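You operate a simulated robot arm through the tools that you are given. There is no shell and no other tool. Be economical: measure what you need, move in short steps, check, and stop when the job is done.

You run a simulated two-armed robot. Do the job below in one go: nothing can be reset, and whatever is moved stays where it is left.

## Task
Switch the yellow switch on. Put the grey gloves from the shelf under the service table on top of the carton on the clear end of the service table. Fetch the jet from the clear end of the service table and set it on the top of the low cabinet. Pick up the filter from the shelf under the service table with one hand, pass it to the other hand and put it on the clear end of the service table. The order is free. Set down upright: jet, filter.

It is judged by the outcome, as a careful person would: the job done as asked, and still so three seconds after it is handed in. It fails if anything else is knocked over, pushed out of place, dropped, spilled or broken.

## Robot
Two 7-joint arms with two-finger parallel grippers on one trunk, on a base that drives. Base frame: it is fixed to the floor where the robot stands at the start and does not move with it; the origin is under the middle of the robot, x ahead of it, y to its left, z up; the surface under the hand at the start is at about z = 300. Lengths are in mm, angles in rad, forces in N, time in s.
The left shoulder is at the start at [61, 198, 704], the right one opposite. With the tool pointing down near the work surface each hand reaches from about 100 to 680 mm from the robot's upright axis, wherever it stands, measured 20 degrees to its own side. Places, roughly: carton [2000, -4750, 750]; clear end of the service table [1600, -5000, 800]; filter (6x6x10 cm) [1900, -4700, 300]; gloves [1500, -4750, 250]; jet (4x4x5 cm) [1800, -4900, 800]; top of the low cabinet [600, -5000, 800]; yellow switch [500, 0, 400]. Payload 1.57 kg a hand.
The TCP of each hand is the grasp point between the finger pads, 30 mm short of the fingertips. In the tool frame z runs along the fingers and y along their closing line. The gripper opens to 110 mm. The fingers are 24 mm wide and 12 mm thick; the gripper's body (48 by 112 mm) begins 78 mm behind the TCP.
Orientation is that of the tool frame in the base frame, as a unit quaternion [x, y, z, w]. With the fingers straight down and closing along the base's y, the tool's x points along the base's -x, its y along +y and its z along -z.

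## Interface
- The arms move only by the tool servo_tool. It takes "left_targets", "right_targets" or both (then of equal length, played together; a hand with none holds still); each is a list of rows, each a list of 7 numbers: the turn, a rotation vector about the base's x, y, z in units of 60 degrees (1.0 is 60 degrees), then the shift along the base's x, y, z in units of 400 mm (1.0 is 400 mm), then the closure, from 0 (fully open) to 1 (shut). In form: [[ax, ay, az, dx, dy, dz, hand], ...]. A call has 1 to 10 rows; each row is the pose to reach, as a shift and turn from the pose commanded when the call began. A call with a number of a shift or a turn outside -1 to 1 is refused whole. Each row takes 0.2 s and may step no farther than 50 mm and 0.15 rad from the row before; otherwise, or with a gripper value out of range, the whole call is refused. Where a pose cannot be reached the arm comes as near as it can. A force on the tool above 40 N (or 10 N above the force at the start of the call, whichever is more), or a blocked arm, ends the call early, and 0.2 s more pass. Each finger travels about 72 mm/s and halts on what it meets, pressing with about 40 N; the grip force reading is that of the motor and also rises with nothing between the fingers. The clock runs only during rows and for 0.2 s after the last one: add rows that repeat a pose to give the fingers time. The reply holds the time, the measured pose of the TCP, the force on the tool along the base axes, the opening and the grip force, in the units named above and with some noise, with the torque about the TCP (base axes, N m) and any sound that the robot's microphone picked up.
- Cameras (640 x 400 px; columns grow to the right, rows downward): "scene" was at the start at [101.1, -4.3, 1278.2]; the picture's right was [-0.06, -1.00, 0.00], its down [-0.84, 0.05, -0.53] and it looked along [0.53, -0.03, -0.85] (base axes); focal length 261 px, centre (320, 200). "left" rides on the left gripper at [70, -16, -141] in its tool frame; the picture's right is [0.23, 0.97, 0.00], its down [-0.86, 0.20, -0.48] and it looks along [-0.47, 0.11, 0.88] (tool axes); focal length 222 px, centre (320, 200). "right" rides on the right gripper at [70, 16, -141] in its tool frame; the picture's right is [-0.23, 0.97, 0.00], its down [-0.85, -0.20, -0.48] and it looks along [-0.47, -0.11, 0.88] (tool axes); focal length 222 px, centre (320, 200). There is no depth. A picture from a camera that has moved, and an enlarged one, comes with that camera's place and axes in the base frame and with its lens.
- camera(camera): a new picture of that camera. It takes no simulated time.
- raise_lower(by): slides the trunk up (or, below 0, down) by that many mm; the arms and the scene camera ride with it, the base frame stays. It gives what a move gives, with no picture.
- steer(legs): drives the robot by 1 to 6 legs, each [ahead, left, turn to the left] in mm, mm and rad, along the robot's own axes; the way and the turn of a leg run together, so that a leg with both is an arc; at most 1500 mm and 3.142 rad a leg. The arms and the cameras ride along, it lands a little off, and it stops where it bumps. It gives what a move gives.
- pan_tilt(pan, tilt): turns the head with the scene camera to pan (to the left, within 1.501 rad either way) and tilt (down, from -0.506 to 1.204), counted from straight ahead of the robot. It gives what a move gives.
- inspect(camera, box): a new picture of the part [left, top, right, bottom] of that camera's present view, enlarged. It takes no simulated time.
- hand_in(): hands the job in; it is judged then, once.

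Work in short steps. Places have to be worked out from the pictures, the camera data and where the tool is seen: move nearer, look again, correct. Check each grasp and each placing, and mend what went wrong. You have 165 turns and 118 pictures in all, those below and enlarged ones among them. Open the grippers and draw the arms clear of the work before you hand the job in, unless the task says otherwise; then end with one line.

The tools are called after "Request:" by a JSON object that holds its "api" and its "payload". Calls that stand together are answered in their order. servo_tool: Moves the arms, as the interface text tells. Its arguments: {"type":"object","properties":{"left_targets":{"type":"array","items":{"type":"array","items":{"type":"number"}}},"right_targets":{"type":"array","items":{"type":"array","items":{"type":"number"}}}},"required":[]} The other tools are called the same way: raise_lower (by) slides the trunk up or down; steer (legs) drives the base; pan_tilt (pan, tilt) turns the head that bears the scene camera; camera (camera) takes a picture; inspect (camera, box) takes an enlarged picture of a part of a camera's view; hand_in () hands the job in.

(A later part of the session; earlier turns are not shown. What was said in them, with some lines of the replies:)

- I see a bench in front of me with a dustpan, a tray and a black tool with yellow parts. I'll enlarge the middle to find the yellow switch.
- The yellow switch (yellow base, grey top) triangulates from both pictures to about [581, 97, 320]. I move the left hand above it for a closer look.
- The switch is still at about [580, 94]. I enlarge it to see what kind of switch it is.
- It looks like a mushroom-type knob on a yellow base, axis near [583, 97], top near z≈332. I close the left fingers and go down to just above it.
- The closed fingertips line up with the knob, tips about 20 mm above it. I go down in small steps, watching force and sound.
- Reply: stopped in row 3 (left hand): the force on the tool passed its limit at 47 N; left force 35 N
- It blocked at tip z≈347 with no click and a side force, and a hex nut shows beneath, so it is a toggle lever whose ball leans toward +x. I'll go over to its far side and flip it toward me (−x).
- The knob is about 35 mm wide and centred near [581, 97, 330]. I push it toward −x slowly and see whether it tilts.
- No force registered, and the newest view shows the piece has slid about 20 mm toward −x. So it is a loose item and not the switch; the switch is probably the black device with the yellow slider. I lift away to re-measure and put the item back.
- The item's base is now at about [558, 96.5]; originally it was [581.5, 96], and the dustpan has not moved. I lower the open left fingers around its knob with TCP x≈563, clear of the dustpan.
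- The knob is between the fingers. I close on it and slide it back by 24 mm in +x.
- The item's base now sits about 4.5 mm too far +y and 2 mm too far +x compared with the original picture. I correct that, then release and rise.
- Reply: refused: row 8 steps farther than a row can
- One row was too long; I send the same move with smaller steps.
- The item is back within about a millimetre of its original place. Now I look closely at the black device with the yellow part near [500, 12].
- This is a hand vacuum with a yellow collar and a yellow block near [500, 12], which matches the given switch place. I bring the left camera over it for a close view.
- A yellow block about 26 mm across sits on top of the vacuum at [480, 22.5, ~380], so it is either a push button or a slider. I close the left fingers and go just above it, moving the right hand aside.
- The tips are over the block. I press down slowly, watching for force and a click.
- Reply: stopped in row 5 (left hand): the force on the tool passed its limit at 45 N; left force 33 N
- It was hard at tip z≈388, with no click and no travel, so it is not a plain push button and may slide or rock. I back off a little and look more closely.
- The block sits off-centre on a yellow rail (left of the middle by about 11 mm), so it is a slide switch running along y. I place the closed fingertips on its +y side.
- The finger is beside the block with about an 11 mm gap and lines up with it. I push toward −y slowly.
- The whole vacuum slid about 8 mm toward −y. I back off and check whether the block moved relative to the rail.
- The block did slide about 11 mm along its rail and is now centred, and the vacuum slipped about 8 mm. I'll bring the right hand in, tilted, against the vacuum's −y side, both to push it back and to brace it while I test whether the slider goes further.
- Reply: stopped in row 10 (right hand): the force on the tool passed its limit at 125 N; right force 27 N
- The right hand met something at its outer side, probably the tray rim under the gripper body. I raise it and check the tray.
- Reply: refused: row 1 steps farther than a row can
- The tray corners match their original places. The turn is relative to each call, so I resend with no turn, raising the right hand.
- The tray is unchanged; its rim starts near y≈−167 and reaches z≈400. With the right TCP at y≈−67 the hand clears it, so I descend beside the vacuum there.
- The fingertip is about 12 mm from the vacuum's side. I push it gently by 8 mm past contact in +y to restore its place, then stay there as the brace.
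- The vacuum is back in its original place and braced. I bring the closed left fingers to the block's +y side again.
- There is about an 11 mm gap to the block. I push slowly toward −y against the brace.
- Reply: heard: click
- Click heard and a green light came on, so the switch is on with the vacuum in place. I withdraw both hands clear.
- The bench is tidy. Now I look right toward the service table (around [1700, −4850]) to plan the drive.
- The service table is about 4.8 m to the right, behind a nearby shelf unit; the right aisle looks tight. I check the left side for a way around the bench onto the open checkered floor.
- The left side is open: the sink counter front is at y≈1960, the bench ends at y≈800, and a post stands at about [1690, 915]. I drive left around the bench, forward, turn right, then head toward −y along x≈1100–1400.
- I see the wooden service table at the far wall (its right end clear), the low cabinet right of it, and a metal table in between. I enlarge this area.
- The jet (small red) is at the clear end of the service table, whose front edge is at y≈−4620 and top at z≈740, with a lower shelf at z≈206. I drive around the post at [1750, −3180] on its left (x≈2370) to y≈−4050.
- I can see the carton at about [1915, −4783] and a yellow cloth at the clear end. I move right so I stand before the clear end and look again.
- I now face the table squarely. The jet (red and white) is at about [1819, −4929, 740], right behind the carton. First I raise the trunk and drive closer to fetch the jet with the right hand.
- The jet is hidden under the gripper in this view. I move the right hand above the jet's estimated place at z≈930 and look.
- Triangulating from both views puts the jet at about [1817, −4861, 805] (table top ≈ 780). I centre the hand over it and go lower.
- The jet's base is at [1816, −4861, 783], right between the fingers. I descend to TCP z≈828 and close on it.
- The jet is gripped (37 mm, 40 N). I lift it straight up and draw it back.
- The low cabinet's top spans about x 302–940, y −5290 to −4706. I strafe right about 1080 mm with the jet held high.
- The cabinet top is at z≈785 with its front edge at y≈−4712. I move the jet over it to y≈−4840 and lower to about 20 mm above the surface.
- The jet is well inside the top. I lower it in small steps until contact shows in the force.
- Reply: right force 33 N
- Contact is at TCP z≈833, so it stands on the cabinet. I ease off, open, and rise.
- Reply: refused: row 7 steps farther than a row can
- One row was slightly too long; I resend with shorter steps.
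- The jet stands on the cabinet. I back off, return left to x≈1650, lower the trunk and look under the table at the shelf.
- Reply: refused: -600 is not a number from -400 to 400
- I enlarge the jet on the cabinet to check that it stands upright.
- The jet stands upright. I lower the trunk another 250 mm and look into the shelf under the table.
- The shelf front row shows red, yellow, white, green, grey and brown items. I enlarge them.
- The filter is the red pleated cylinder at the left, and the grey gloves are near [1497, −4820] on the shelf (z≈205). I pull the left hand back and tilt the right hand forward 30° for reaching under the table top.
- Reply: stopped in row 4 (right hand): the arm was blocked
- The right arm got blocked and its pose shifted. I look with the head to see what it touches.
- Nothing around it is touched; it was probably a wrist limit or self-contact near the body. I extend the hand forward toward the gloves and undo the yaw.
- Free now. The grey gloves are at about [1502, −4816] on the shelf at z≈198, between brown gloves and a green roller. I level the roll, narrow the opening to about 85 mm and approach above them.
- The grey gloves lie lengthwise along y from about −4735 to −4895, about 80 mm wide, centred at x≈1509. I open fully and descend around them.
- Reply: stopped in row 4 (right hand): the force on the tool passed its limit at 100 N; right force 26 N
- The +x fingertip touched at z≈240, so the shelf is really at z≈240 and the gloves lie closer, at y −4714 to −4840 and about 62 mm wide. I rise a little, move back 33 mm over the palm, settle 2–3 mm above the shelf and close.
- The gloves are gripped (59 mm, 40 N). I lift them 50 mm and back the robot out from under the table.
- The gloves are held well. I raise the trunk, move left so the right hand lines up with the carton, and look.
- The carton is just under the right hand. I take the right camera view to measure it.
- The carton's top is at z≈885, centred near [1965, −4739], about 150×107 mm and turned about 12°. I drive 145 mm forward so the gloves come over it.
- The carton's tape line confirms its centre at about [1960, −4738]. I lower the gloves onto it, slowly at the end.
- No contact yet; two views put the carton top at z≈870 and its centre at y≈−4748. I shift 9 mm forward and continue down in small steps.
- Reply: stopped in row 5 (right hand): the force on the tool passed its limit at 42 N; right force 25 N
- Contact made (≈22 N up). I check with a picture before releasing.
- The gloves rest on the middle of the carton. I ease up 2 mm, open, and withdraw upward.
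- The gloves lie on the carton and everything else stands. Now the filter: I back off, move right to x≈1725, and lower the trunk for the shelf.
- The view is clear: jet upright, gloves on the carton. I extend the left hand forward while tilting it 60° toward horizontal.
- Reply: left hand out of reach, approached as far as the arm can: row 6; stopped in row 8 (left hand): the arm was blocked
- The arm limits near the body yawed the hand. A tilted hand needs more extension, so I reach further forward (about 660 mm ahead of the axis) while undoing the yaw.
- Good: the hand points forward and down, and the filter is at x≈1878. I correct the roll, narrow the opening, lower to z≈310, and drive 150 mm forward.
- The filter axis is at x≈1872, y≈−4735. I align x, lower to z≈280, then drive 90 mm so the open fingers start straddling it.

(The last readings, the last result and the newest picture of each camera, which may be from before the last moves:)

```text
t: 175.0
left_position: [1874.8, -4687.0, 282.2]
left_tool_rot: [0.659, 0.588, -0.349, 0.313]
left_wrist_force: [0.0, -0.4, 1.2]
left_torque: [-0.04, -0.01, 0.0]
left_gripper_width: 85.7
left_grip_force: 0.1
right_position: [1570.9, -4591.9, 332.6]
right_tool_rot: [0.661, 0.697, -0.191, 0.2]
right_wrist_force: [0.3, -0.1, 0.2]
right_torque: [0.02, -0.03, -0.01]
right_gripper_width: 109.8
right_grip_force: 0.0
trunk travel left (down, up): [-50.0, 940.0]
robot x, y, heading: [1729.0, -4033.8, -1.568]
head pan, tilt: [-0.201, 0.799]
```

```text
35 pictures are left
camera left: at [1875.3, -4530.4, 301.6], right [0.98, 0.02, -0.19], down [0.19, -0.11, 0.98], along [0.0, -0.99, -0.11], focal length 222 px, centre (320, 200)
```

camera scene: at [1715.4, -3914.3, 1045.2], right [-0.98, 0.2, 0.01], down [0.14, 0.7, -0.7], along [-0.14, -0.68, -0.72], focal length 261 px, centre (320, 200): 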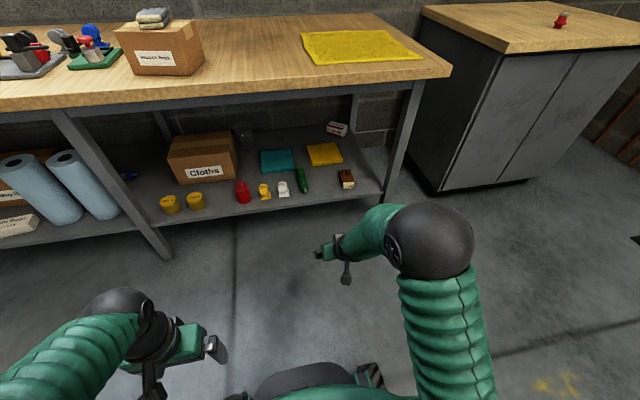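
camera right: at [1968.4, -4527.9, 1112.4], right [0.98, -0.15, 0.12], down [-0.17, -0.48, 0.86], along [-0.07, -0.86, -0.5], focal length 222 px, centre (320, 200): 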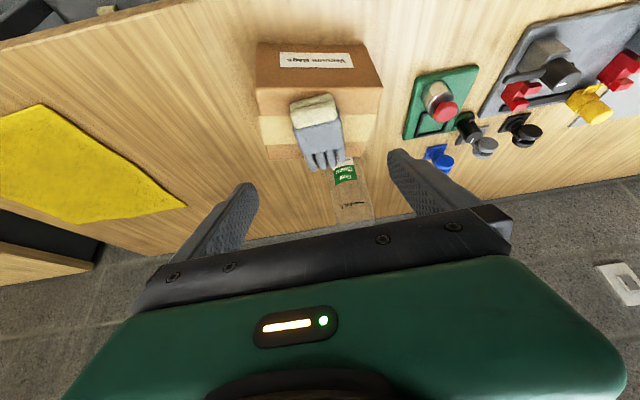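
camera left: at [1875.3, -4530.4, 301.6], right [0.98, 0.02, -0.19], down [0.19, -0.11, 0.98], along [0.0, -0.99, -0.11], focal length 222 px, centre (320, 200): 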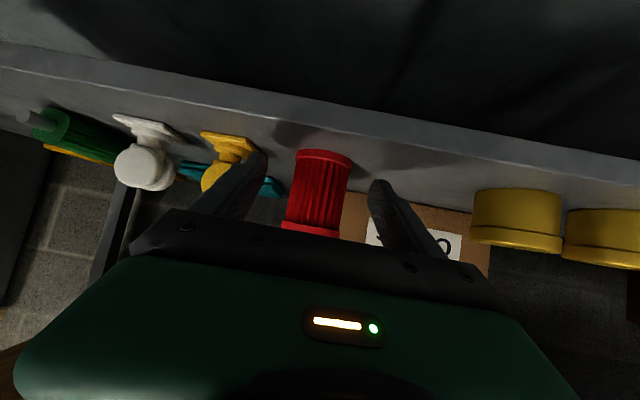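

The filter is centred between the fingers; the yellow piece is about 10 mm from the left finger. I narrow a bit more, move 47 mm in and close.

Request:
{"api": "servo_tool", "payload": {"left_targets": [[0, 0, 0, -0.006, -0.01, 0, 0.33], [0, 0, 0, -0.01, -0.04, -0.003, 0.34], [0, 0, 0, -0.01, -0.08, -0.005, 0.34], [0, 0, 0, -0.01, -0.117, -0.005, 0.34], [0, 0, 0, -0.01, -0.117, -0.005, 0.5], [0, 0, 0, -0.01, -0.117, -0.005, 0.65], [0, 0, 0, -0.01, -0.117, -0.005, 0.65]]}}

Request:
{"api": "camera", "payload": {"camera": "left"}}

```text
t: 176.6
left_position: [1869.5, -4735.1, 281.3]
left_tool_rot: [0.658, 0.589, -0.348, 0.314]
left_wrist_force: [-0.4, 0.8, 0.8]
left_torque: [-0.02, -0.08, -0.01]
left_gripper_width: 54.3
left_grip_force: 39.6
right_position: [1572.5, -4592.4, 333.0]
right_tool_rot: [0.661, 0.697, -0.191, 0.201]
right_wrist_force: [-0.2, 0.0, -0.4]
right_torque: [0.01, -0.04, 0.02]
right_gripper_width: 109.9
right_grip_force: 0.0
trunk travel left (down, up): [-50.0, 940.0]
robot x, y, heading: [1724.6, -4033.9, -1.569]
head pan, tilt: [-0.201, 0.799]
```

```text
34 pictures are left
camera left: at [1870.9, -4577.8, 301.3], right [0.98, 0.02, -0.19], down [0.19, -0.1, 0.98], along [0.0, -0.99, -0.1], focal length 222 px, centre (320, 200)
```

left: 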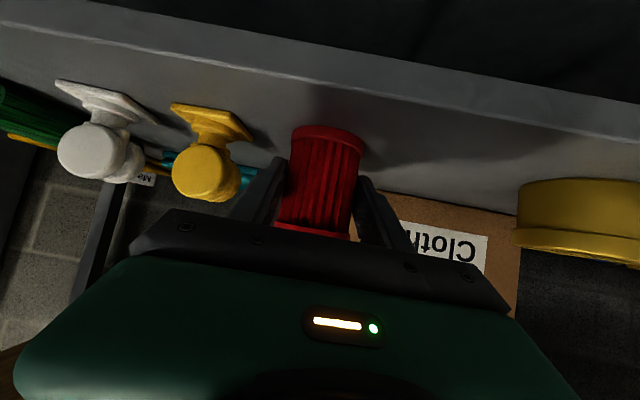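

The filter is gripped (54 mm, 40 N). I lift 45 mm and back the robot out.

Request:
{"api": "servo_tool", "payload": {"left_targets": [[0, 0, 0, 0, 0, 0.03, 0.65], [0, 0, 0, 0, 0, 0.07, 0.65], [0, 0, 0, 0, 0, 0.11, 0.65]]}}

Request:
{"api": "steer", "payload": {"legs": [[-240, 0, 0]]}}

Request:
{"api": "raise_lower", "payload": {"by": 400}}

Request:
{"api": "camera", "payload": {"camera": "scene"}}

```text
t: 177.4
left_position: [1871.1, -4733.4, 325.0]
left_tool_rot: [0.659, 0.588, -0.348, 0.313]
left_wrist_force: [-0.2, 0.6, 0.0]
left_torque: [0.03, -0.01, 0.01]
left_gripper_width: 54.3
left_grip_force: 40.0
right_position: [1571.6, -4591.0, 332.4]
right_tool_rot: [0.661, 0.698, -0.191, 0.2]
right_wrist_force: [0.6, 0.2, -0.7]
right_torque: [-0.01, 0.02, -0.02]
right_gripper_width: 110.0
right_grip_force: 0.1
trunk travel left (down, up): [-50.0, 940.0]
robot x, y, heading: [1726.4, -4037.7, -1.565]
head pan, tilt: [-0.201, 0.799]
```

```text
t: 179.2
left_position: [1871.3, -4497.7, 326.7]
left_tool_rot: [0.657, 0.59, -0.349, 0.314]
left_wrist_force: [-0.2, -0.9, -0.1]
left_torque: [-0.02, 0.02, -0.02]
left_gripper_width: 54.2
left_grip_force: 40.3
right_position: [1572.1, -4357.4, 334.0]
right_tool_rot: [0.66, 0.699, -0.191, 0.201]
right_wrist_force: [-0.2, -0.4, -0.1]
right_torque: [0.0, 0.04, 0.02]
right_gripper_width: 110.2
right_grip_force: 0.1
trunk travel left (down, up): [-50.0, 940.0]
robot x, y, heading: [1726.4, -3798.1, -1.566]
head pan, tilt: [-0.201, 0.799]
```

```text
t: 183.0
left_position: [1870.9, -4498.7, 729.2]
left_tool_rot: [0.657, 0.589, -0.348, 0.315]
left_wrist_force: [-0.3, -0.8, -0.7]
left_torque: [0.01, -0.02, 0.03]
left_gripper_width: 54.2
left_grip_force: 40.6
right_position: [1570.1, -4357.8, 735.4]
right_tool_rot: [0.659, 0.698, -0.192, 0.202]
right_wrist_force: [0.6, 0.4, -1.4]
right_torque: [0.01, 0.01, 0.0]
right_gripper_width: 109.7
right_grip_force: 0.0
trunk travel left (down, up): [-450.0, 540.0]
robot x, y, heading: [1722.9, -3797.7, -1.567]
head pan, tilt: [-0.201, 0.799]
```

```text
33 pictures are left
camera scene: at [1713.4, -3915.5, 1444.6], right [-0.98, 0.19, 0.0], down [0.14, 0.71, -0.69], along [-0.14, -0.68, -0.72], focal length 261 px, centre (320, 200)
```

scene: 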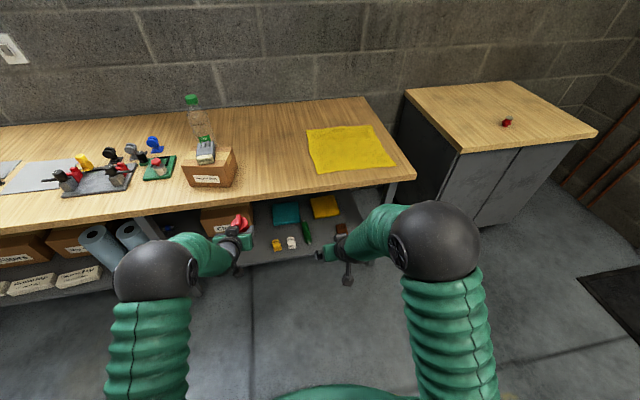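

The filter is held upright by the left hand. For the hand-over I bring it nearer the middle, to about [1765, −4460, 760], and turn the right hand vertical and raise it clear.

Request:
{"api": "servo_tool", "payload": {"left_targets": [[0, 0, 0, -0.06, 0.02, 0.02, 0.65], [0, 0, 0, -0.12, 0.04, 0.04, 0.65], [0, 0, 0, -0.19, 0.06, 0.06, 0.65], [0, 0, 0, -0.26, 0.08, 0.08, 0.65], [0, 0, 0, -0.26, 0.08, 0.08, 0.65]], "right_targets": [[0.12, 0, 0, 0, 0, 0.1, 0], [0.24, 0, 0, 0, -0.02, 0.2, 0], [0.36, 0, 0, 0, -0.05, 0.3, 0], [0.5, 0, 0, 0, -0.08, 0.4, 0], [0.5, 0, 0, 0, -0.1, 0.5, 0]]}}

Request:
{"api": "pan_tilt", "payload": {"pan": 0.0, "tilt": 0.8}}

Request:
{"api": "camera", "payload": {"camera": "scene"}}

```text
t: 184.2
left_position: [1769.1, -4467.3, 760.8]
left_tool_rot: [0.657, 0.589, -0.349, 0.316]
left_wrist_force: [0.5, 0.4, -1.4]
left_torque: [0.05, -0.01, 0.02]
left_gripper_width: 54.1
left_grip_force: 40.5
right_position: [1572.9, -4394.3, 935.4]
right_tool_rot: [0.689, 0.724, -0.005, 0.024]
right_wrist_force: [0.3, 0.3, 0.8]
right_torque: [0.01, -0.01, 0.02]
right_gripper_width: 110.0
right_grip_force: 0.1
trunk travel left (down, up): [-450.0, 540.0]
robot x, y, heading: [1724.1, -3800.3, -1.564]
head pan, tilt: [-0.201, 0.799]
```

```text
t: 184.9
left_position: [1770.0, -4466.7, 759.9]
left_tool_rot: [0.657, 0.589, -0.349, 0.316]
left_wrist_force: [0.0, 0.2, -0.9]
left_torque: [0.02, 0.01, 0.03]
left_gripper_width: 54.4
left_grip_force: 39.9
right_position: [1573.2, -4395.7, 933.9]
right_tool_rot: [0.69, 0.723, -0.004, 0.025]
right_wrist_force: [0.1, 1.0, -0.3]
right_torque: [0.01, -0.02, 0.01]
right_gripper_width: 110.1
right_grip_force: 0.1
trunk travel left (down, up): [-450.0, 540.0]
robot x, y, heading: [1726.6, -3800.4, -1.566]
head pan, tilt: [0.0, 0.799]
```

```text
32 pictures are left
camera scene: at [1729.0, -3917.2, 1444.6], right [-1.0, -0.01, 0.0], down [-0.01, 0.72, -0.69], along [0.0, -0.69, -0.72], focal length 261 px, centre (320, 200)
```

scene: 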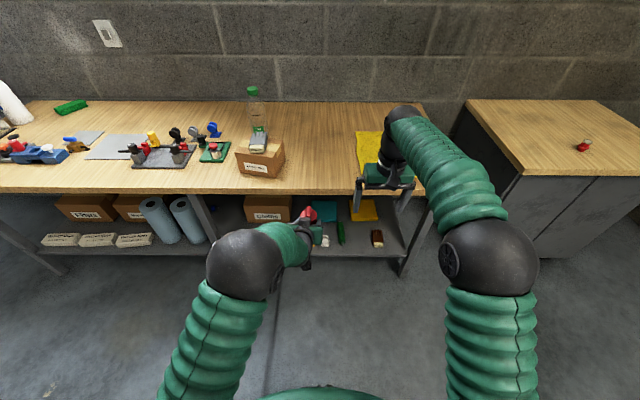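

I enlarge the filter in the left hand to see its handle.

Request:
{"api": "inspect", "payload": {"camera": "scene", "box": [280, 190, 344, 240]}}

```text
8.00 times, centred on (312, 215) of scene
camera zoom: at [1729.0, -3917.2, 1444.6], right [-1.0, -0.01, 0.0], down [-0.01, 0.72, -0.69], along [0.0, -0.69, -0.72], focal length 2090 px, centre (384, 80)
```

zoom: 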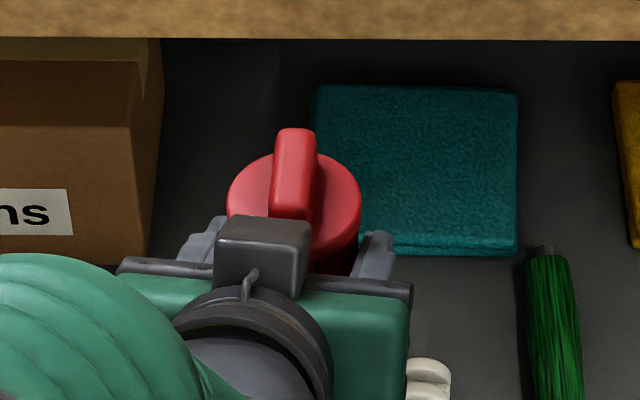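

The handle is a 16 mm bar along y at about [1765, −4468], z≈800–820, well suited to the right hand closing along x. I bring the right hand above it.

Request:
{"api": "servo_tool", "payload": {"right_targets": [[0, 0, 0, 0.1, -0.04, 0.02, 0.2], [0, 0, 0, 0.2, -0.08, 0.02, 0.3], [0, 0, 0, 0.3, -0.12, 0.02, 0.4], [0, 0, 0, 0.4, -0.16, 0.02, 0.45], [0, 0, 0, 0.482, -0.18, -0.02, 0.45], [0, 0, 0, 0.482, -0.18, -0.12, 0.45]]}}

Request:
{"api": "camera", "payload": {"camera": "right"}}

```text
t: 186.3
left_position: [1769.2, -4465.9, 760.6]
left_tool_rot: [0.658, 0.589, -0.348, 0.315]
left_wrist_force: [-0.4, 0.6, -0.9]
left_torque: [-0.02, -0.01, 0.01]
left_gripper_width: 54.0
left_grip_force: 39.7
right_position: [1750.5, -4437.6, 884.5]
right_tool_rot: [0.69, 0.724, -0.003, 0.024]
right_wrist_force: [0.6, 0.0, 0.3]
right_torque: [0.0, -0.01, -0.02]
right_gripper_width: 60.5
right_grip_force: 0.1
right hand out of reach, approached as far as the arm can: row 3, 4, 5, 6
trunk travel left (down, up): [-450.0, 540.0]
robot x, y, heading: [1724.1, -3797.6, -1.561]
head pan, tilt: [0.0, 0.799]
```

```text
30 pictures are left
camera right: at [1758.4, -4360.1, 1024.0], right [0.98, -0.18, 0.04], down [-0.17, -0.84, 0.51], along [-0.06, -0.5, -0.86], focal length 222 px, centre (320, 200)
```

right: 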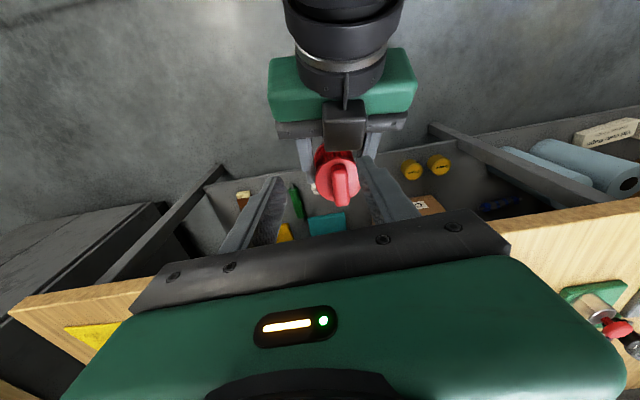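

The right hand falls about 30 mm short. I bring the filter a bit lower and nearer with the left hand.

Request:
{"api": "servo_tool", "payload": {"left_targets": [[0, 0, 0, -0.02, 0.02, -0.05, 0.65], [0, 0, 0, -0.04, 0.04, -0.1, 0.65], [0, 0, 0, -0.06, 0.06, -0.15, 0.65], [0, 0, 0, -0.07, 0.07, -0.18, 0.65]]}}

Request:
{"api": "servo_tool", "payload": {"right_targets": [[0, 0, 0, 0, 0.0, -0.06, 0.45]]}}

Request:
{"api": "camera", "payload": {"camera": "right"}}

```text
t: 187.3
left_position: [1739.1, -4440.2, 689.0]
left_tool_rot: [0.657, 0.589, -0.349, 0.316]
left_wrist_force: [-0.1, -0.2, -1.4]
left_torque: [0.03, 0.0, 0.0]
left_gripper_width: 54.0
left_grip_force: 39.2
right_position: [1750.6, -4436.1, 886.9]
right_tool_rot: [0.69, 0.723, -0.003, 0.025]
right_wrist_force: [0.8, -0.3, 0.0]
right_torque: [0.01, 0.01, 0.04]
right_gripper_width: 60.6
right_grip_force: 0.0
trunk travel left (down, up): [-450.0, 540.0]
robot x, y, heading: [1722.9, -3799.3, -1.563]
head pan, tilt: [0.0, 0.799]
```

```text
t: 187.7
left_position: [1738.5, -4440.0, 688.2]
left_tool_rot: [0.657, 0.589, -0.349, 0.316]
left_wrist_force: [0.5, -0.4, -0.7]
left_torque: [0.0, -0.01, 0.04]
left_gripper_width: 54.2
left_grip_force: 40.2
right_position: [1748.7, -4434.7, 863.7]
right_tool_rot: [0.69, 0.723, -0.006, 0.026]
right_wrist_force: [0.5, 0.1, 0.1]
right_torque: [-0.02, 0.01, 0.01]
right_gripper_width: 60.6
right_grip_force: 0.0
trunk travel left (down, up): [-450.0, 540.0]
robot x, y, heading: [1724.9, -3802.9, -1.565]
head pan, tilt: [0.0, 0.799]
```

```text
29 pictures are left
camera right: at [1757.3, -4357.8, 1002.1], right [0.98, -0.18, 0.04], down [-0.17, -0.84, 0.51], along [-0.06, -0.51, -0.86], focal length 222 px, centre (320, 200)
```

right: 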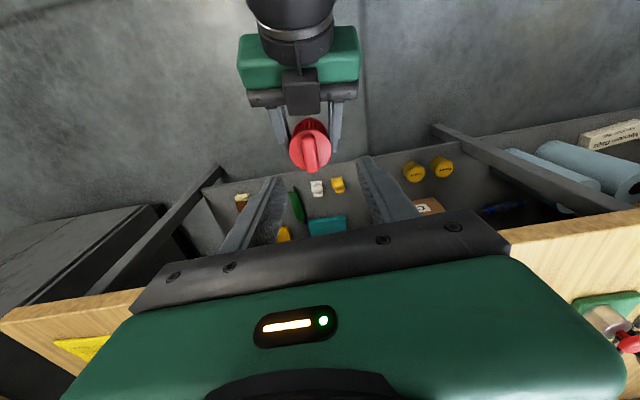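

The handle is now within reach at about [1738, −4441], z≈727–749. I lower the right hand to just above and check.

Request:
{"api": "servo_tool", "payload": {"right_targets": [[0, 0, 0, -0.015, -0.008, -0.08, 0.5], [0, 0, 0, -0.028, -0.015, -0.16, 0.5], [0, 0, 0, -0.028, -0.015, -0.2, 0.5]]}}

Request:
{"api": "camera", "payload": {"camera": "right"}}

Request:
{"api": "inspect", "payload": {"camera": "scene", "box": [272, 170, 368, 250]}}

```text
t: 188.5
left_position: [1740.2, -4438.9, 688.3]
left_tool_rot: [0.658, 0.589, -0.348, 0.314]
left_wrist_force: [-0.3, 0.0, -0.7]
left_torque: [0.04, 0.0, -0.02]
left_gripper_width: 54.3
left_grip_force: 40.5
right_position: [1739.4, -4440.0, 781.2]
right_tool_rot: [0.69, 0.723, -0.004, 0.025]
right_wrist_force: [-0.3, 0.1, -0.2]
right_torque: [-0.01, 0.07, 0.0]
right_gripper_width: 55.1
right_grip_force: 0.0
trunk travel left (down, up): [-450.0, 540.0]
robot x, y, heading: [1726.2, -3800.2, -1.565]
head pan, tilt: [0.0, 0.799]
```

```text
28 pictures are left
camera right: at [1746.9, -4363.7, 920.5], right [0.98, -0.18, 0.04], down [-0.17, -0.84, 0.51], along [-0.06, -0.51, -0.86], focal length 222 px, centre (320, 200)
```

right: 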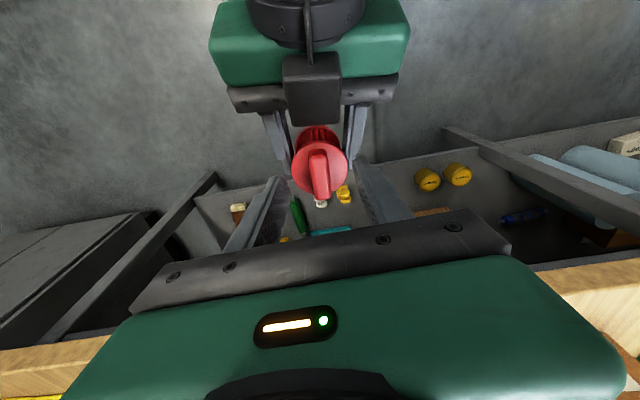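

```text
5.00 times, centred on (320, 210) of scene
camera zoom: at [1729.4, -3917.5, 1444.5], right [-1.0, -0.01, 0.0], down [-0.01, 0.72, -0.69], along [0.0, -0.69, -0.72], focal length 1306 px, centre (320, 150)
```

zoom: 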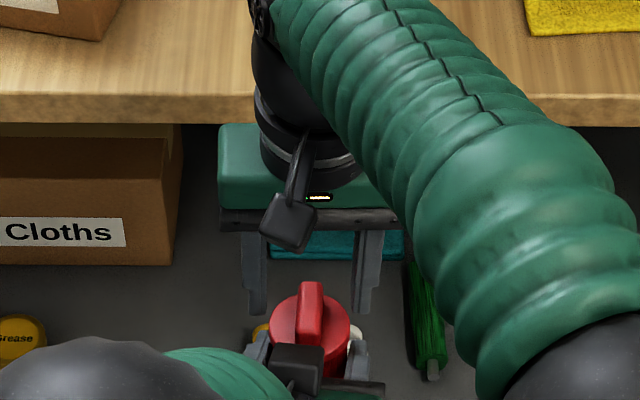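

Aligned on the handle. I descend 21 mm and close the right fingers on the handle.

Request:
{"api": "servo_tool", "payload": {"right_targets": [[0, 0, 0, -0.002, -0.003, -0.03, 0.5], [0, 0, 0, -0.002, -0.003, -0.052, 0.5], [0, 0, 0, -0.002, -0.003, -0.052, 0.7], [0, 0, 0, -0.002, -0.003, -0.052, 0.95], [0, 0, 0, -0.002, -0.003, -0.052, 0.95]]}}

Request:
{"api": "camera", "payload": {"camera": "right"}}

```text
t: 189.7
left_position: [1739.7, -4439.5, 688.2]
left_tool_rot: [0.658, 0.589, -0.349, 0.314]
left_wrist_force: [-6.5, 1.4, -0.8]
left_torque: [0.0, -0.61, 0.77]
left_gripper_width: 54.1
left_grip_force: 39.8
right_position: [1737.5, -4441.5, 760.7]
right_tool_rot: [0.69, 0.724, -0.004, 0.026]
right_wrist_force: [7.3, -0.8, -0.8]
right_torque: [-0.08, 0.09, -0.77]
right_gripper_width: 18.7
right_grip_force: 32.7
trunk travel left (down, up): [-450.0, 540.0]
robot x, y, heading: [1724.2, -3797.1, -1.561]
head pan, tilt: [0.0, 0.799]
```

```text
26 pictures are left
camera right: at [1746.0, -4364.8, 898.2], right [0.98, -0.18, 0.04], down [-0.17, -0.84, 0.51], along [-0.06, -0.51, -0.86], focal length 222 px, centre (320, 200)
```

right: 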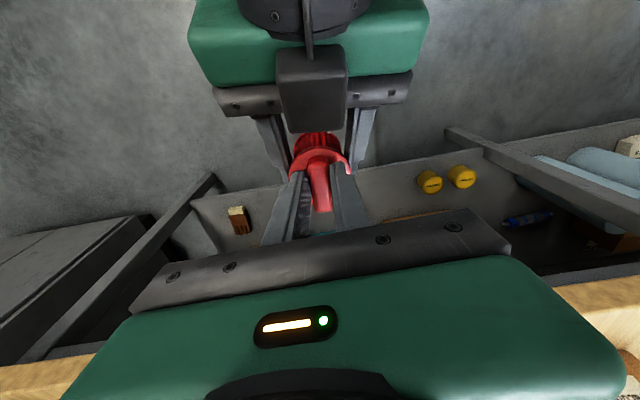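

Right hand holds the handle (18.7 mm). I open the left hand wide and lift the filter straight up out of it with the right.

Request:
{"api": "servo_tool", "payload": {"left_targets": [[0, 0, 0, 0, 0, 0, 0.65], [0, 0, 0, 0, 0, 0, 0.4], [0, 0, 0, 0, 0, 0, 0.1], [0, 0, 0, 0, 0, 0, 0]], "right_targets": [[0, 0, 0, 0, 0, 0, 1], [0, 0, 0, 0, 0, 0, 1], [0, 0, 0, 0, 0, 0, 1], [0, 0, 0, 0, 0, 0, 1]]}}

Request:
{"api": "camera", "payload": {"camera": "right"}}

```text
t: 190.7
left_position: [1739.6, -4439.4, 688.1]
left_tool_rot: [0.658, 0.588, -0.349, 0.315]
left_wrist_force: [0.1, -0.5, -0.3]
left_torque: [-0.02, -0.03, 0.01]
left_gripper_width: 110.2
left_grip_force: 0.0
right_position: [1736.9, -4441.9, 759.4]
right_tool_rot: [0.69, 0.724, -0.004, 0.025]
right_wrist_force: [-0.5, 0.4, 0.5]
right_torque: [0.02, 0.02, -0.03]
right_gripper_width: 16.5
right_grip_force: 31.5
trunk travel left (down, up): [-450.0, 540.0]
robot x, y, heading: [1725.7, -3800.7, -1.56]
head pan, tilt: [0.0, 0.799]
```

```text
25 pictures are left
camera right: at [1745.3, -4364.9, 898.1], right [0.98, -0.18, 0.04], down [-0.17, -0.84, 0.51], along [-0.06, -0.51, -0.86], focal length 222 px, centre (320, 200)
```

right: 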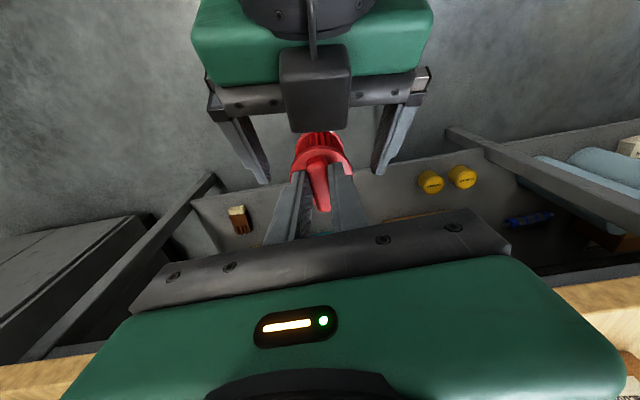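

The left hand is released and the filter hangs from the right hand. I raise it 90 mm while lowering the left hand away.

Request:
{"api": "servo_tool", "payload": {"left_targets": [[0, 0, 0, 0, 0, -0.05, 0], [0, 0, 0, 0, 0, -0.12, 0], [0, 0, 0, 0, 0, -0.2, 0], [0, 0, 0, 0.06, 0, -0.28, 0], [0, 0, 0, 0.16, 0, -0.3, 0], [0, 0, 0, 0.26, 0, -0.3, 0], [0, 0, 0, 0.36, 0, -0.3, 0]], "right_targets": [[0, 0, 0, 0, 0, 0.04, 1], [0, 0, 0, 0, 0, 0.08, 1], [0, 0, 0, 0, 0, 0.12, 1], [0, 0, 0, 0, 0, 0.16, 1], [0, 0, 0, 0, 0, 0.2, 1], [0, 0, 0, 0, 0, 0.23, 1], [0, 0, 0, -0.05, 0.02, 0.23, 1]]}}

Request:
{"api": "raise_lower", "payload": {"by": 350}}

Request:
{"api": "camera", "payload": {"camera": "scene"}}

```text
t: 192.3
left_position: [1884.3, -4440.0, 571.0]
left_tool_rot: [0.657, 0.588, -0.35, 0.316]
left_wrist_force: [-0.4, 1.0, 0.3]
left_torque: [0.03, 0.01, 0.01]
left_gripper_width: 110.1
left_grip_force: 0.1
right_position: [1716.5, -4432.2, 853.4]
right_tool_rot: [0.689, 0.724, -0.005, 0.025]
right_wrist_force: [0.4, 0.3, -1.6]
right_torque: [-0.03, -0.04, 0.03]
right_gripper_width: 16.4
right_grip_force: 32.0
trunk travel left (down, up): [-450.0, 540.0]
robot x, y, heading: [1723.1, -3796.7, -1.563]
head pan, tilt: [0.0, 0.799]
```

```text
t: 195.7
left_position: [1883.4, -4441.8, 920.1]
left_tool_rot: [0.658, 0.588, -0.35, 0.315]
left_wrist_force: [-0.1, -0.1, -0.6]
left_torque: [0.0, -0.01, 0.0]
left_gripper_width: 110.0
left_grip_force: 0.1
right_position: [1718.1, -4434.8, 1202.2]
right_tool_rot: [0.69, 0.723, -0.005, 0.024]
right_wrist_force: [-0.9, -0.7, -1.3]
right_torque: [0.02, 0.02, -0.01]
right_gripper_width: 16.1
right_grip_force: 31.5
trunk travel left (down, up): [-800.0, 190.0]
robot x, y, heading: [1723.1, -3799.8, -1.564]
head pan, tilt: [0.0, 0.799]
```

```text
24 pictures are left
camera scene: at [1731.3, -3919.0, 1794.4], right [-1.0, -0.01, 0.0], down [-0.01, 0.72, -0.69], along [0.0, -0.69, -0.72], focal length 261 px, centre (320, 200)
```

scene: 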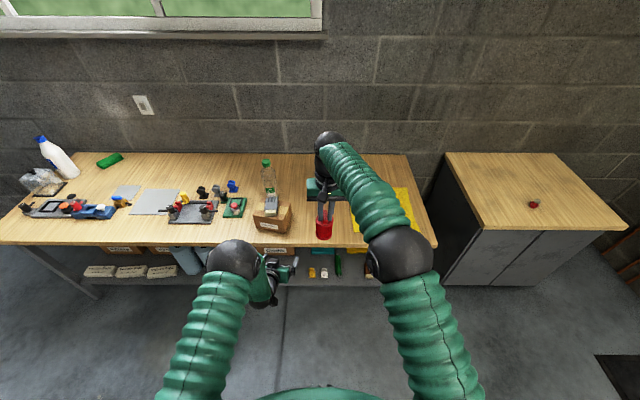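

The filter hangs upright from the right hand. Before driving in, I untilt and raise the left hand so it clears the carton and gloves.

Request:
{"api": "servo_tool", "payload": {"left_targets": [[0.13, 0, 0, 0.02, 0, 0.08, 0], [0.26, 0, 0, 0.05, 0.02, 0.16, 0], [0.39, 0, 0, 0.08, 0.05, 0.24, 0], [0.52, 0, 0, 0.11, 0.09, 0.32, 0], [0.65, 0, 0, 0.14, 0.13, 0.4, 0], [0.78, 0, 0, 0.17, 0.18, 0.48, 0], [0.9, 0, 0, 0.2, 0.25, 0.55, 0]]}}

Request:
{"api": "steer", "payload": {"legs": [[320, 0, 0]]}}

Request:
{"api": "camera", "payload": {"camera": "right"}}

Request:
{"api": "camera", "payload": {"camera": "scene"}}

```text
t: 197.3
left_position: [1963.3, -4340.4, 1146.1]
left_tool_rot: [0.729, 0.683, -0.045, -0.018]
left_wrist_force: [0.8, -0.6, 0.0]
left_torque: [-0.02, 0.01, 0.02]
left_gripper_width: 110.0
left_grip_force: 0.0
right_position: [1716.4, -4433.0, 1203.2]
right_tool_rot: [0.689, 0.724, -0.005, 0.025]
right_wrist_force: [-0.3, -0.7, -0.5]
right_torque: [-0.01, -0.01, -0.02]
right_gripper_width: 16.3
right_grip_force: 31.3
trunk travel left (down, up): [-800.0, 190.0]
robot x, y, heading: [1725.7, -3802.0, -1.561]
head pan, tilt: [0.0, 0.799]
```

```text
t: 199.4
left_position: [1956.4, -4656.0, 1145.0]
left_tool_rot: [0.733, 0.679, -0.045, -0.017]
left_wrist_force: [0.2, -0.3, -0.1]
left_torque: [0.02, 0.01, 0.0]
left_gripper_width: 110.0
left_grip_force: 0.0
right_position: [1706.8, -4743.4, 1202.9]
right_tool_rot: [0.693, 0.72, -0.006, 0.026]
right_wrist_force: [-0.6, -0.4, -0.4]
right_torque: [-0.02, -0.02, 0.02]
right_gripper_width: 16.2
right_grip_force: 31.6
trunk travel left (down, up): [-800.0, 190.0]
robot x, y, heading: [1722.0, -4111.3, -1.572]
head pan, tilt: [0.0, 0.799]
```

```text
23 pictures are left
camera right: at [1718.0, -4666.7, 1341.4], right [0.98, -0.19, 0.04], down [-0.18, -0.84, 0.51], along [-0.07, -0.51, -0.86], focal length 222 px, centre (320, 200)
```

right: 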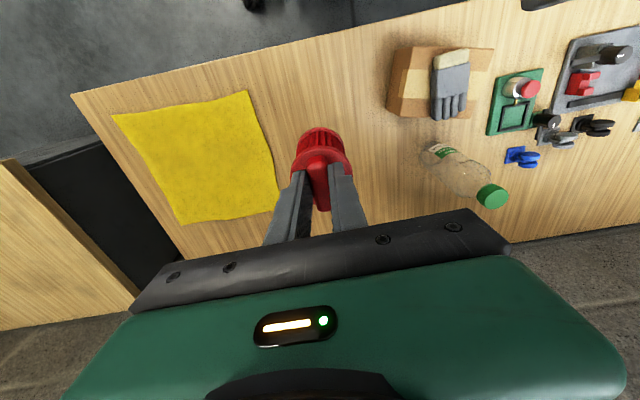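

```text
22 pictures are left
camera scene: at [1723.6, -4224.9, 1793.9], right [-1.0, 0.0, 0.0], down [0.0, 0.72, -0.7], along [0.0, -0.7, -0.72], focal length 261 px, centre (320, 200)
```

scene: 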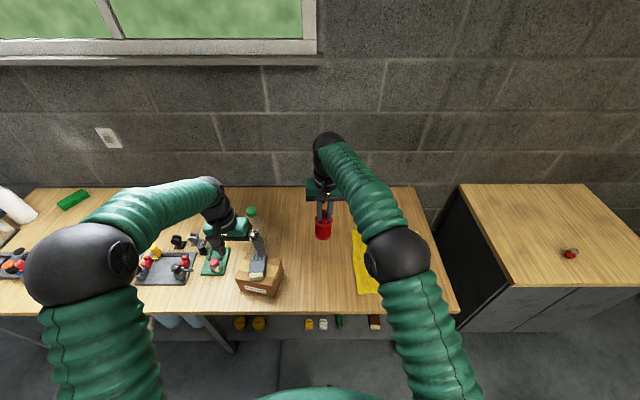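

The spot at about [1715, −4760] is bare table between the cloth (x<1570) and the carton (x>1885). I lower the filter to just above the table.

Request:
{"api": "servo_tool", "payload": {"right_targets": [[0, 0, 0, 0.02, -0.04, -0.1, 1], [0, 0, 0, 0.02, -0.04, -0.2, 1], [0, 0, 0, 0.02, -0.04, -0.32, 1], [0, 0, 0, 0.02, -0.04, -0.44, 1], [0, 0, 0, 0.02, -0.04, -0.55, 1], [0, 0, 0, 0.02, -0.04, -0.64, 1], [0, 0, 0, 0.02, -0.04, -0.71, 1], [0, 0, 0, 0.02, -0.04, -0.725, 1]]}}

Request:
{"api": "inspect", "payload": {"camera": "scene", "box": [262, 190, 390, 290]}}

```text
t: 201.2
left_position: [1957.2, -4654.1, 1143.9]
left_tool_rot: [0.733, 0.679, -0.044, -0.017]
left_wrist_force: [-0.4, -0.2, -0.2]
left_torque: [0.02, -0.01, 0.0]
left_gripper_width: 110.1
left_grip_force: 0.1
right_position: [1718.7, -4761.3, 912.0]
right_tool_rot: [0.693, 0.72, -0.005, 0.026]
right_wrist_force: [-0.1, 0.3, -1.1]
right_torque: [0.0, 0.02, -0.02]
right_gripper_width: 16.2
right_grip_force: 31.6
trunk travel left (down, up): [-800.0, 190.0]
robot x, y, heading: [1720.7, -4112.6, -1.578]
head pan, tilt: [0.0, 0.799]
```

```text
4.00 times, centred on (326, 240) of scene
camera zoom: at [1725.4, -4229.0, 1793.6], right [-1.0, 0.0, 0.0], down [0.0, 0.72, -0.69], along [0.0, -0.69, -0.72], focal length 1045 px, centre (296, 40)
```

zoom: 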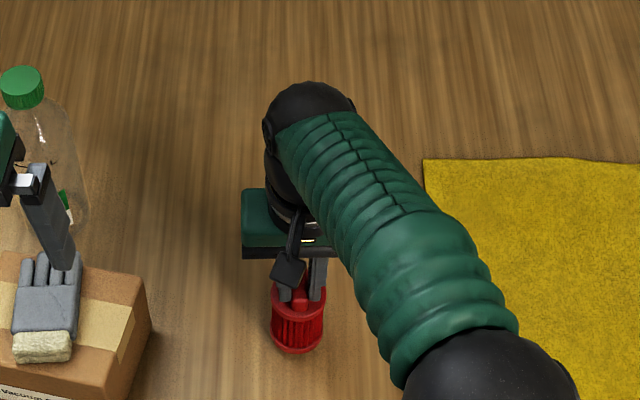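

Hanging just above the table. I lower it in 3 mm steps until contact.

Request:
{"api": "servo_tool", "payload": {"right_targets": [[0, 0, 0, 0, 0, -0.012, 1], [0, 0, 0, 0, 0, -0.02, 1], [0, 0, 0, 0, 0, -0.027, 1], [0, 0, 0, 0, 0, -0.034, 1], [0, 0, 0, 0, 0, -0.04, 1]]}}

```text
t: 202.4
left_position: [1956.8, -4654.7, 1144.7]
left_tool_rot: [0.733, 0.678, -0.045, -0.017]
left_wrist_force: [-0.7, 0.1, 0.3]
left_torque: [0.0, -0.01, 0.02]
left_gripper_width: 109.9
left_grip_force: 0.0
right_position: [1718.1, -4758.2, 897.7]
right_tool_rot: [0.693, 0.72, -0.005, 0.026]
right_wrist_force: [-0.4, -0.2, -1.0]
right_torque: [0.02, 0.0, 0.01]
right_gripper_width: 15.9
right_grip_force: 31.3
right hand out of reach, approached as far as the arm can: row 5
trunk travel left (down, up): [-800.0, 190.0]
robot x, y, heading: [1722.6, -4109.3, -1.576]
head pan, tilt: [0.0, 0.799]
```

The arm's reach ended without contact, so I bring it 20 mm nearer and keep lowering.

Request:
{"api": "servo_tool", "payload": {"right_targets": [[0, 0, 0, 0, 0.05, 0, 1], [0, 0, 0, 0, 0.05, -0.008, 1], [0, 0, 0, 0, 0.05, -0.015, 1], [0, 0, 0, 0, 0.05, -0.022, 1], [0, 0, 0, 0, 0.05, -0.029, 1]]}}

```text
t: 203.6
left_position: [1958.1, -4652.7, 1145.5]
left_tool_rot: [0.733, 0.679, -0.045, -0.017]
left_wrist_force: [-0.7, -0.1, 0.4]
left_torque: [-0.01, 0.01, 0.0]
left_gripper_width: 110.0
left_grip_force: 0.0
right_position: [1718.7, -4737.3, 889.6]
right_tool_rot: [0.694, 0.72, -0.007, 0.028]
right_wrist_force: [1.6, -3.2, 26.6]
right_torque: [-0.24, 0.27, 0.08]
right_gripper_width: 16.7
right_grip_force: 31.9
trunk travel left (down, up): [-800.0, 190.0]
robot x, y, heading: [1725.3, -4110.6, -1.573]
head pan, tilt: [0.0, 0.799]
```

The filter is on the table (27 N up at TCP z≈890). I ease up 2 mm, open a little, and rise straight up.

Request:
{"api": "servo_tool", "payload": {"right_targets": [[0, 0, 0, 0, 0, 0.005, 1], [0, 0, 0, 0, 0, 0.005, 0.75], [0, 0, 0, 0, 0, 0.005, 0.55], [0, 0, 0, 0, 0, 0.005, 0.55], [0, 0, 0, 0, 0, 0.08, 0.55], [0, 0, 0, 0, 0, 0.2, 0.5], [0, 0, 0, 0, 0.05, 0.3, 0.4], [0, 0, 0, 0, 0.13, 0.38, 0.2], [0, 0, 0, 0, 0.22, 0.45, 0]]}}

Request:
{"api": "camera", "payload": {"camera": "right"}}

```text
t: 205.6
left_position: [1957.6, -4653.2, 1143.9]
left_tool_rot: [0.733, 0.679, -0.045, -0.017]
left_wrist_force: [0.0, -0.1, -0.3]
left_torque: [-0.01, 0.0, -0.02]
left_gripper_width: 110.0
left_grip_force: 0.1
right_position: [1717.3, -4644.8, 1062.9]
right_tool_rot: [0.694, 0.72, -0.006, 0.026]
right_wrist_force: [-0.6, 1.0, -0.3]
right_torque: [-0.02, -0.01, -0.02]
right_gripper_width: 109.9
right_grip_force: 0.0
trunk travel left (down, up): [-800.0, 190.0]
robot x, y, heading: [1725.5, -4116.1, -1.576]
head pan, tilt: [0.0, 0.799]
```

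```text
20 pictures are left
camera right: at [1726.9, -4568.2, 1201.5], right [0.98, -0.19, 0.04], down [-0.18, -0.84, 0.51], along [-0.07, -0.51, -0.86], focal length 222 px, centre (320, 200)
```

right: 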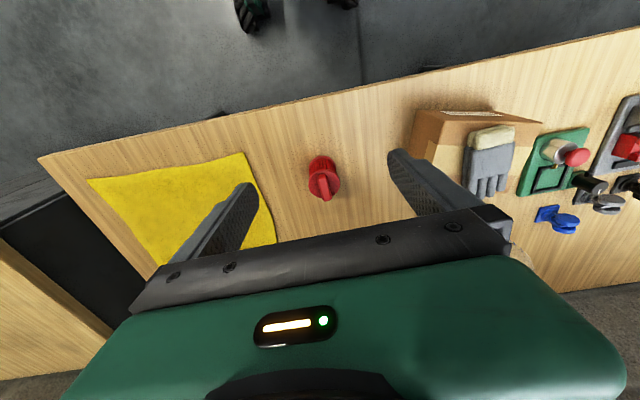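

The filter stands upright on the clear end. I back away 300 mm so the arms are clear, and take a last overall look.

Request:
{"api": "steer", "payload": {"legs": [[-300, 0, 0]]}}

Request:
{"api": "pan_tilt", "payload": {"pan": -0.15, "tilt": 0.65}}

Request:
{"api": "camera", "payload": {"camera": "scene"}}

Request:
{"api": "inspect", "payload": {"camera": "scene", "box": [200, 150, 400, 275]}}

```text
t: 207.7
left_position: [1958.1, -4363.6, 1142.2]
left_tool_rot: [0.733, 0.679, -0.043, -0.018]
left_wrist_force: [-0.4, -0.1, -0.3]
left_torque: [0.0, -0.02, -0.03]
left_gripper_width: 110.1
left_grip_force: 0.1
right_position: [1719.6, -4355.6, 1061.1]
right_tool_rot: [0.693, 0.72, -0.005, 0.024]
right_wrist_force: [-0.7, 0.4, 0.0]
right_torque: [0.01, 0.01, -0.03]
right_gripper_width: 110.0
right_grip_force: 0.0
trunk travel left (down, up): [-800.0, 190.0]
robot x, y, heading: [1725.4, -3817.1, -1.572]
head pan, tilt: [0.0, 0.799]
```

```text
t: 208.3
left_position: [1959.3, -4360.0, 1144.9]
left_tool_rot: [0.733, 0.679, -0.044, -0.017]
left_wrist_force: [-0.2, -0.1, 0.4]
left_torque: [0.01, -0.01, 0.0]
left_gripper_width: 110.2
left_grip_force: 0.1
right_position: [1718.5, -4352.5, 1063.4]
right_tool_rot: [0.694, 0.72, -0.006, 0.025]
right_wrist_force: [-0.5, -0.2, 0.0]
right_torque: [-0.02, -0.02, 0.01]
right_gripper_width: 110.0
right_grip_force: 0.1
trunk travel left (down, up): [-800.0, 190.0]
robot x, y, heading: [1727.2, -3818.3, -1.571]
head pan, tilt: [-0.15, 0.649]
```

```text
19 pictures are left
camera scene: at [1713.5, -3941.5, 1806.0], right [-0.99, 0.15, 0.0], down [0.09, 0.6, -0.79], along [-0.12, -0.78, -0.61], focal length 261 px, centre (320, 200)
```

scene: 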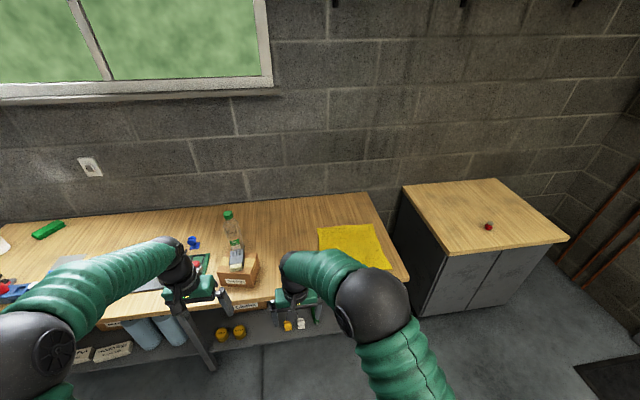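

```text
3.20 times, centred on (300, 212) of scene
camera zoom: at [1713.5, -3941.5, 1806.0], right [-0.99, 0.15, 0.0], down [0.09, 0.6, -0.79], along [-0.12, -0.78, -0.61], focal length 836 px, centre (384, 160)
```

zoom: 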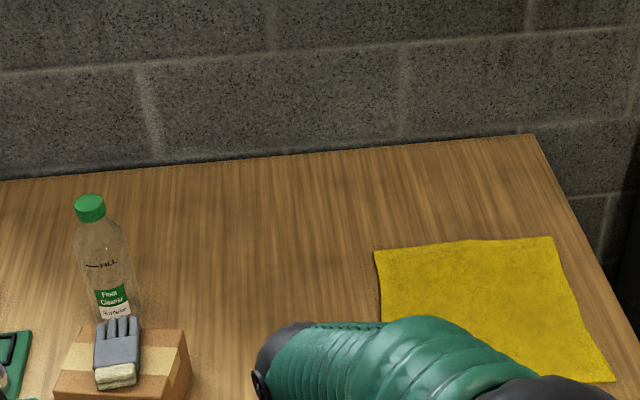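

The jet stands on the cabinet, the gloves lie on the carton, and the filter was seen standing upright on the clear end. The grippers are open and the arms are clear, so I hand in.

Request:
{"api": "hand_in", "payload": {}}

```text
The job is handed in.
```

The four tasks are done and handed in: the yellow switch is on, the gloves are on the carton, the jet stands on the low cabinet, and the filter, passed from the left hand to the right, stands on the clear end. I first mistook a small yellow-based piece on the first bench for the switch and slid it about 24 mm, and the vacuum carrying the real switch slipped about 8 mm; I put both back to within about 1 mm.
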